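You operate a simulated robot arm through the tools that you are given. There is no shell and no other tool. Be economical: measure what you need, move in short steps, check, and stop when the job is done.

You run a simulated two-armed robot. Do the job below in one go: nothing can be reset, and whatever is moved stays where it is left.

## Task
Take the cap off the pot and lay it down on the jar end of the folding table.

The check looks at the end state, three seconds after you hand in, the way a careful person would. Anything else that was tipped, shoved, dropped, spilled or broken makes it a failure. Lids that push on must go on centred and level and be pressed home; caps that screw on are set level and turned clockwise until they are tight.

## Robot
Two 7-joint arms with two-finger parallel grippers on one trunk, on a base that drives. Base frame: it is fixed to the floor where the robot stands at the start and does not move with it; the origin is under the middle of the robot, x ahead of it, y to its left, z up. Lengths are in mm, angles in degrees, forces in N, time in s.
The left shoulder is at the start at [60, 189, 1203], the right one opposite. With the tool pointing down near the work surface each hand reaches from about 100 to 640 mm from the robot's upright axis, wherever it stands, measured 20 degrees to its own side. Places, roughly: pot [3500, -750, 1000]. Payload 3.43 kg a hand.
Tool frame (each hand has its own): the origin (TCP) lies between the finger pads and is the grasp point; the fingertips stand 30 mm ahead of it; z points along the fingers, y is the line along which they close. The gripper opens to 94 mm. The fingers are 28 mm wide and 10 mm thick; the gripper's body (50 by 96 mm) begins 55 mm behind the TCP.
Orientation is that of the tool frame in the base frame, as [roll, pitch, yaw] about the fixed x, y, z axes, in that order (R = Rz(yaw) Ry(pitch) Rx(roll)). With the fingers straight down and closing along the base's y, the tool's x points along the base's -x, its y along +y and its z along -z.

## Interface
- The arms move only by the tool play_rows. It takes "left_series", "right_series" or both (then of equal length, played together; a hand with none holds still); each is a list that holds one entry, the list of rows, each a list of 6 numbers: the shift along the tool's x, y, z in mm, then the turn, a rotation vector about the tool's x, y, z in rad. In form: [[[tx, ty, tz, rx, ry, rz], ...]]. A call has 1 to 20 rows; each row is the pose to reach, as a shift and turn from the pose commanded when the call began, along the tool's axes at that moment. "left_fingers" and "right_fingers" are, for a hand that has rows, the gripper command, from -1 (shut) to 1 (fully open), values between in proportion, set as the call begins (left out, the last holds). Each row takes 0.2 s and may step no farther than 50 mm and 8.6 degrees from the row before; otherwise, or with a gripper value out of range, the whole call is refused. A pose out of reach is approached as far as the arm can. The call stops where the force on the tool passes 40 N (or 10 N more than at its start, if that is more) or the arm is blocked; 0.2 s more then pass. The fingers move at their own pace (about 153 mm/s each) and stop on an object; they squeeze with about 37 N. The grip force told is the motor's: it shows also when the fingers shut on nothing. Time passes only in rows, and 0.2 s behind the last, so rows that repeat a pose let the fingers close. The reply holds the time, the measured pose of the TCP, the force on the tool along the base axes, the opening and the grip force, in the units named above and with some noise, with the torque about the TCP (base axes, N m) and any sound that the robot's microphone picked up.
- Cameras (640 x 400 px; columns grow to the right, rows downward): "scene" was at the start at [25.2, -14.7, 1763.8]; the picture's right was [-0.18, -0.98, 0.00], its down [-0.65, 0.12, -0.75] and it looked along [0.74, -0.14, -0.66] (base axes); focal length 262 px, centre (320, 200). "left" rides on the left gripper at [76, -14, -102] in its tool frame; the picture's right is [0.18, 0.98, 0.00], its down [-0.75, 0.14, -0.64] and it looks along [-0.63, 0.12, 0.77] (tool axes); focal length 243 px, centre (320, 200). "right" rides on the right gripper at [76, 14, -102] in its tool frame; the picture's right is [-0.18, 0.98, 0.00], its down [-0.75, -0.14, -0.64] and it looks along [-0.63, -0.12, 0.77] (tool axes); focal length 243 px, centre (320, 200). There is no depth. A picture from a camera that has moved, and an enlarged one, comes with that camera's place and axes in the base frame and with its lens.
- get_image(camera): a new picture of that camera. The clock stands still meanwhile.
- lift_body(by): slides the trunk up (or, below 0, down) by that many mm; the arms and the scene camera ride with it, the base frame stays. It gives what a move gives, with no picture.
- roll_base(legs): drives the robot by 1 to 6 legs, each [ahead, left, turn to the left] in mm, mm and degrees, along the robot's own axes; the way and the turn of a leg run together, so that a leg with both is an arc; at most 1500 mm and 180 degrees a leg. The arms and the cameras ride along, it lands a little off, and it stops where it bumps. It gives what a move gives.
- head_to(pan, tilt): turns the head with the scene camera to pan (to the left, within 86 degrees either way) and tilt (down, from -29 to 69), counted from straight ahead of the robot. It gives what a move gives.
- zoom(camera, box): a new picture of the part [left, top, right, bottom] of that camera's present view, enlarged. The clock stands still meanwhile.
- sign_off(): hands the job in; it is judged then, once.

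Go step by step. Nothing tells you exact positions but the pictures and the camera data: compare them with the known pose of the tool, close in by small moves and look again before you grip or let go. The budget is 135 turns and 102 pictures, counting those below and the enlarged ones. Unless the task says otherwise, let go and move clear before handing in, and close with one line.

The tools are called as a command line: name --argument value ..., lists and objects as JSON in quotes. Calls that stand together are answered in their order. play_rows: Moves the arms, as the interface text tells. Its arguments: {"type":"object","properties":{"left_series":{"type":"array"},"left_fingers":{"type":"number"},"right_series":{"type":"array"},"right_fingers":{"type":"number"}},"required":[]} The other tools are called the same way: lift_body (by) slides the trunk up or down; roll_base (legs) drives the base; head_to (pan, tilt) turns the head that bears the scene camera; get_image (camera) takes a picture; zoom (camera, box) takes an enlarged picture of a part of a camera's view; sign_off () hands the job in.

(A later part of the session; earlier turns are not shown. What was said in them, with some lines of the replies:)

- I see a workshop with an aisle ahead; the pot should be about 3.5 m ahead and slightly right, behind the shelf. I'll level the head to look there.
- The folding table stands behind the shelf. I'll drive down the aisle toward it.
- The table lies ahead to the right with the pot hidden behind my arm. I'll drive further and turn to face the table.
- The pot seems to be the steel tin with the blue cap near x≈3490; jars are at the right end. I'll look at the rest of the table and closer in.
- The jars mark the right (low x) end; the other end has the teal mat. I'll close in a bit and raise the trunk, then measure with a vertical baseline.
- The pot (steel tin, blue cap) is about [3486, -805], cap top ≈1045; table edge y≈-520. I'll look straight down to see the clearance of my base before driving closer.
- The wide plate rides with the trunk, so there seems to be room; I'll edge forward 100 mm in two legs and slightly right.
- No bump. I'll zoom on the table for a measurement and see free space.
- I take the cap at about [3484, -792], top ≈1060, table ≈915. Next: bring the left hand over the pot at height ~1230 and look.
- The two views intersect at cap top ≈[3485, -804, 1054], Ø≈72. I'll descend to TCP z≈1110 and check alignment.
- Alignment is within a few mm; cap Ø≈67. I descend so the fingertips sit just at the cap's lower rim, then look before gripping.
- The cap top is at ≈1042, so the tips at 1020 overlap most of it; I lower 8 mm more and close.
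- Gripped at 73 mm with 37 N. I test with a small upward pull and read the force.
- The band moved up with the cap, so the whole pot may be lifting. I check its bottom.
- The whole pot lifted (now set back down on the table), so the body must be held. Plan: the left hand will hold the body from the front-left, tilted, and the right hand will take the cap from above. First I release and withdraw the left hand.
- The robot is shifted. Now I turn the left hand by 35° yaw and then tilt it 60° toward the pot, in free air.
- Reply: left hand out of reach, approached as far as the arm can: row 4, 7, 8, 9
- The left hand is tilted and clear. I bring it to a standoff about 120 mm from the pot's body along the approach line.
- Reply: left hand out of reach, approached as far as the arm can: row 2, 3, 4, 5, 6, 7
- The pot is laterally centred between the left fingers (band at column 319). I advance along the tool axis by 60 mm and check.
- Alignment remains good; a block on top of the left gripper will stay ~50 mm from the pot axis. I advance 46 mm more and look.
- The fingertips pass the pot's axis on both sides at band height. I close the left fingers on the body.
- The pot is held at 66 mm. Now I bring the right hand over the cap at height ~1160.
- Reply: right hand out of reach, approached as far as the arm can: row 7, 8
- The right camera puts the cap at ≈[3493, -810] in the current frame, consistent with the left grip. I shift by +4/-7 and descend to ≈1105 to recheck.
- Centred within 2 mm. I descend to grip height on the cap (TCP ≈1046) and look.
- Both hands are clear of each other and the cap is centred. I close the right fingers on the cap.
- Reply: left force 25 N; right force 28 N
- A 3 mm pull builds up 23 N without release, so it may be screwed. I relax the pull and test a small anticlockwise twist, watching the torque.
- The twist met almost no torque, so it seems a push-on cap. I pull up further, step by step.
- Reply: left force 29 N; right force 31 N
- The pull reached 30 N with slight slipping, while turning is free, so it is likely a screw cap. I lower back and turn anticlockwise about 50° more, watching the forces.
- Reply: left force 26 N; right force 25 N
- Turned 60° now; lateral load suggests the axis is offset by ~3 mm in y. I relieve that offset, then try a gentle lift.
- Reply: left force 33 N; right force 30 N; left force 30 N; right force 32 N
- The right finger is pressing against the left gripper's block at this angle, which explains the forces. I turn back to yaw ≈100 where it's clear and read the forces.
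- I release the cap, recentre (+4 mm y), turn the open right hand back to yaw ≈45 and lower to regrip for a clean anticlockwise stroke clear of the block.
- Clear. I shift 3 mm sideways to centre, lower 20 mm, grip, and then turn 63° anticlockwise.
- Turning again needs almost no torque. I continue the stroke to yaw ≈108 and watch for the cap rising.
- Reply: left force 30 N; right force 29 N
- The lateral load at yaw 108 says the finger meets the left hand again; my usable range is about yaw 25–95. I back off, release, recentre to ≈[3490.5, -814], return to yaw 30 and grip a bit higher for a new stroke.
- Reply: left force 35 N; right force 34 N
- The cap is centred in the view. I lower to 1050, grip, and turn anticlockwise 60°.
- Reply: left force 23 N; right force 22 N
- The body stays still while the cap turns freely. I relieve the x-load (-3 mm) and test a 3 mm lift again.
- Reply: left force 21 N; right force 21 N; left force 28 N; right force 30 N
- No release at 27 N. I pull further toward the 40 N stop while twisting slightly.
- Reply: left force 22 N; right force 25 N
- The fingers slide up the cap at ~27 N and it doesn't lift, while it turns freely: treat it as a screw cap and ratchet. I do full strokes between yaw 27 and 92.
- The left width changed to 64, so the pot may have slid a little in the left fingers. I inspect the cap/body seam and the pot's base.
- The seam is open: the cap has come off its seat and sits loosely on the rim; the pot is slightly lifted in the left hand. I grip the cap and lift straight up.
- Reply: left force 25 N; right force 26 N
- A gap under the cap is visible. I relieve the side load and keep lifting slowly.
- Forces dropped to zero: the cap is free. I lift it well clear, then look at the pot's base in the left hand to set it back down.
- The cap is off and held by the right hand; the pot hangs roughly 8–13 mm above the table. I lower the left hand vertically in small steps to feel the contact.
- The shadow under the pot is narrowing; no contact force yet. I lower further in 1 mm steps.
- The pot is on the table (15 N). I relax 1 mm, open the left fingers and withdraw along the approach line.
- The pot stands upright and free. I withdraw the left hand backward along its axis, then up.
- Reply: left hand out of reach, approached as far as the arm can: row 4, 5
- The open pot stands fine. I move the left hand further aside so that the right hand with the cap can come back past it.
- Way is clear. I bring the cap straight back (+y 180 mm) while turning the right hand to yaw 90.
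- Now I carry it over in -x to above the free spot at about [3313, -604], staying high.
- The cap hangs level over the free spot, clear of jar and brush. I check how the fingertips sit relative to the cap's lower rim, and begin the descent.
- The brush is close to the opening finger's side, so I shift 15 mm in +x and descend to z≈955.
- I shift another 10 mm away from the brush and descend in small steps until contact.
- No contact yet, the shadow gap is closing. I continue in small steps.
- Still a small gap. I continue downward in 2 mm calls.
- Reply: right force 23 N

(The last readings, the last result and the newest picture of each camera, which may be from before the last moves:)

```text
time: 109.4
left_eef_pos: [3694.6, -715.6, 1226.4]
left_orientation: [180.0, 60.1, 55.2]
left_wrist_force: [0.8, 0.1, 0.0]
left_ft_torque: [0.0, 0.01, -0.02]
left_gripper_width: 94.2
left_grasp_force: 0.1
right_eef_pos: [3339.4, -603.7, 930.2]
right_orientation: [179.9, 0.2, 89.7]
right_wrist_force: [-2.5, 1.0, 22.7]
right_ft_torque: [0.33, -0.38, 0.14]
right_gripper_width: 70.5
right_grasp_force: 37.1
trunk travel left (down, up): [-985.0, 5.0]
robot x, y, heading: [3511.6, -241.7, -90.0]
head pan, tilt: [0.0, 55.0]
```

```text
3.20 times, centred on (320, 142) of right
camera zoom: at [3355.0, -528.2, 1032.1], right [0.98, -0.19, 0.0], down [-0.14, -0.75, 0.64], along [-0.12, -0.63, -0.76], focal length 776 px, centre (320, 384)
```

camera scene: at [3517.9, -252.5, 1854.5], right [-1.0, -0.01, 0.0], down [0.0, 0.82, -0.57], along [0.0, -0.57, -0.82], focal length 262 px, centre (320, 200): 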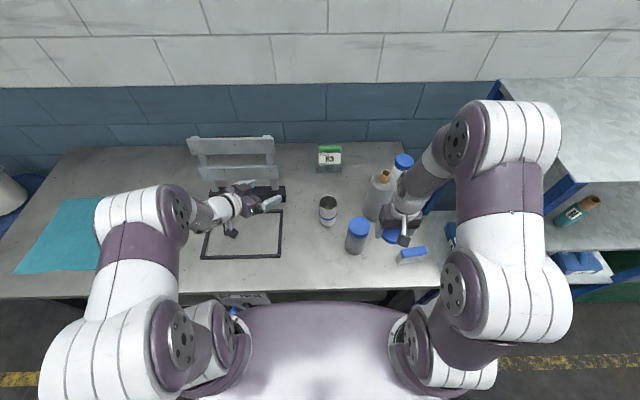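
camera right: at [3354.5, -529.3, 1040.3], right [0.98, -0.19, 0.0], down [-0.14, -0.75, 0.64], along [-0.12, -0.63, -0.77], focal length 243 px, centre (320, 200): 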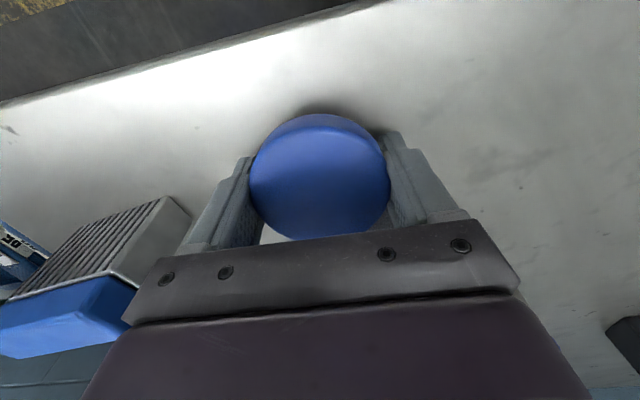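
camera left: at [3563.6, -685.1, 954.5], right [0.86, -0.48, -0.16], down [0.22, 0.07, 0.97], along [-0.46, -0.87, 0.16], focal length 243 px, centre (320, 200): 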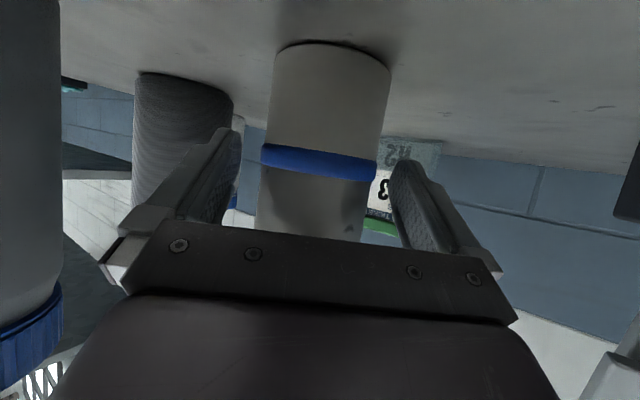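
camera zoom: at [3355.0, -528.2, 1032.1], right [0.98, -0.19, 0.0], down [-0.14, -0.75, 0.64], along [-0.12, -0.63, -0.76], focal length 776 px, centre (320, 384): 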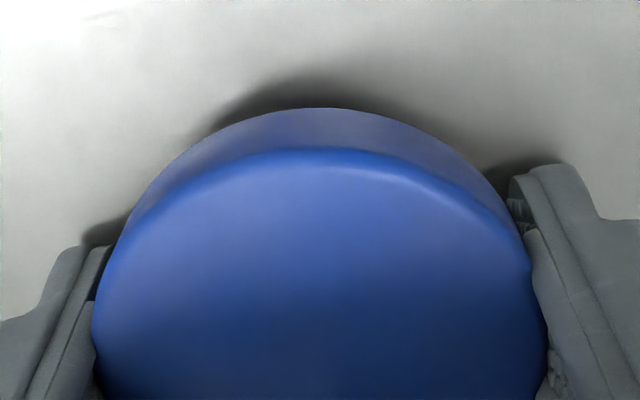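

Contact (23 N) at TCP 930, so fingertips/cap are at the table top (~900). I relax 2 mm and open the fingers part way.

play_rows --right_series '[[[0, 0, -2, 0, 0, 0], [0, 0, -2, 0, 0, 0]]]'

play_rows --right_series '[[[0, 0, 0, 0, 0, 0], [0, 0, 0, 0, 0, 0], [0, 0, 0, 0, 0, 0]]]' --right_fingers 0.8

get_image --camera "right"

```text
time: 110.0
left_eef_pos: [3693.7, -717.9, 1224.7]
left_orientation: [-180.0, 60.0, 55.3]
left_wrist_force: [0.3, 0.5, 0.1]
left_ft_torque: [0.04, 0.0, 0.03]
left_gripper_width: 93.8
left_grasp_force: 0.0
right_eef_pos: [3339.7, -604.4, 929.6]
right_orientation: [-180.0, -0.1, 89.7]
right_wrist_force: [-0.6, -1.7, 4.3]
right_ft_torque: [-0.01, -0.03, 0.0]
right_gripper_width: 70.9
right_grasp_force: 36.3
trunk travel left (down, up): [-985.0, 5.0]
robot x, y, heading: [3514.8, -242.2, -89.7]
head pan, tilt: [0.0, 55.0]
```

```text
time: 110.8
left_eef_pos: [3693.8, -717.4, 1226.1]
left_orientation: [180.0, 60.0, 55.3]
left_wrist_force: [0.0, 0.1, 0.0]
left_ft_torque: [-0.01, 0.0, -0.02]
left_gripper_width: 94.1
left_grasp_force: 0.1
right_eef_pos: [3339.5, -605.4, 930.4]
right_orientation: [180.0, 0.0, 89.6]
right_wrist_force: [-0.3, -1.3, 0.2]
right_ft_torque: [-0.03, 0.0, -0.04]
right_gripper_width: 84.8
right_grasp_force: 0.1
trunk travel left (down, up): [-985.0, 5.0]
robot x, y, heading: [3517.9, -241.1, -89.8]
head pan, tilt: [0.0, 55.0]
```

```text
11 pictures are left
camera right: at [3355.0, -528.5, 1032.7], right [0.98, -0.19, 0.0], down [-0.14, -0.75, 0.64], along [-0.12, -0.63, -0.77], focal length 243 px, centre (320, 200)
```

right: 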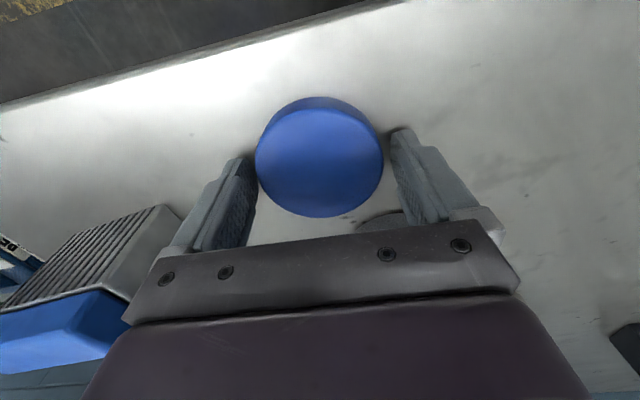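

The cap lies flat on the table. I raise the right hand straight up, clear of everything.

play_rows --right_series '[[[0, 0, -10, 0, 0, 0], [0, 0, -30, 0, 0, 0], [0, 0, -70, 0, 0, 0], [0, 0, -115, 0, 0, 0], [0, 0, -160, 0, 0, 0], [0, 0, -205, 0, 0, 0], [0, 0, -250, 0, 0, 0]]]'

get_image --camera "right"

get_image --camera "scene"

```text
time: 112.4
left_eef_pos: [3694.6, -717.2, 1226.0]
left_orientation: [179.9, 60.1, 55.3]
left_wrist_force: [-0.2, -0.8, -0.7]
left_ft_torque: [-0.02, -0.01, -0.01]
left_gripper_width: 94.2
left_grasp_force: 0.0
right_eef_pos: [3339.4, -605.4, 1182.5]
right_orientation: [179.9, -0.1, 89.7]
right_wrist_force: [-0.3, 1.0, -0.4]
right_ft_torque: [-0.05, 0.01, 0.01]
right_gripper_width: 84.8
right_grasp_force: 0.1
trunk travel left (down, up): [-985.0, 5.0]
robot x, y, heading: [3514.5, -240.1, -90.0]
head pan, tilt: [0.0, 55.0]
```

```text
10 pictures are left
camera right: at [3354.5, -529.2, 1284.3], right [0.98, -0.19, 0.0], down [-0.14, -0.75, 0.64], along [-0.12, -0.63, -0.77], focal length 243 px, centre (320, 200)
```

right: 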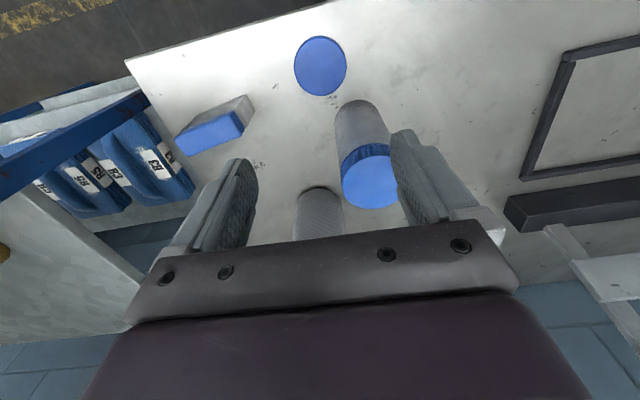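

```text
9 pictures are left
camera scene: at [3517.9, -250.6, 1854.5], right [-1.0, -0.01, 0.0], down [0.0, 0.82, -0.57], along [0.0, -0.57, -0.82], focal length 262 px, centre (320, 200)
```

scene: 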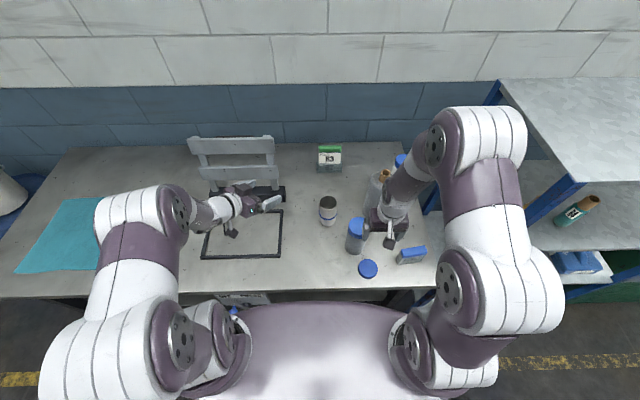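

The cap lies flat at the jar end of the table. The pot stands upright without its cap, the jars, roll and brush are undisturbed, and both hands are clear, so I hand in.

sign_off

```text
The job is handed in.
```

The cap is off the pot and lies flat on the jar end of the folding table, and the pot stands upright about where it was.
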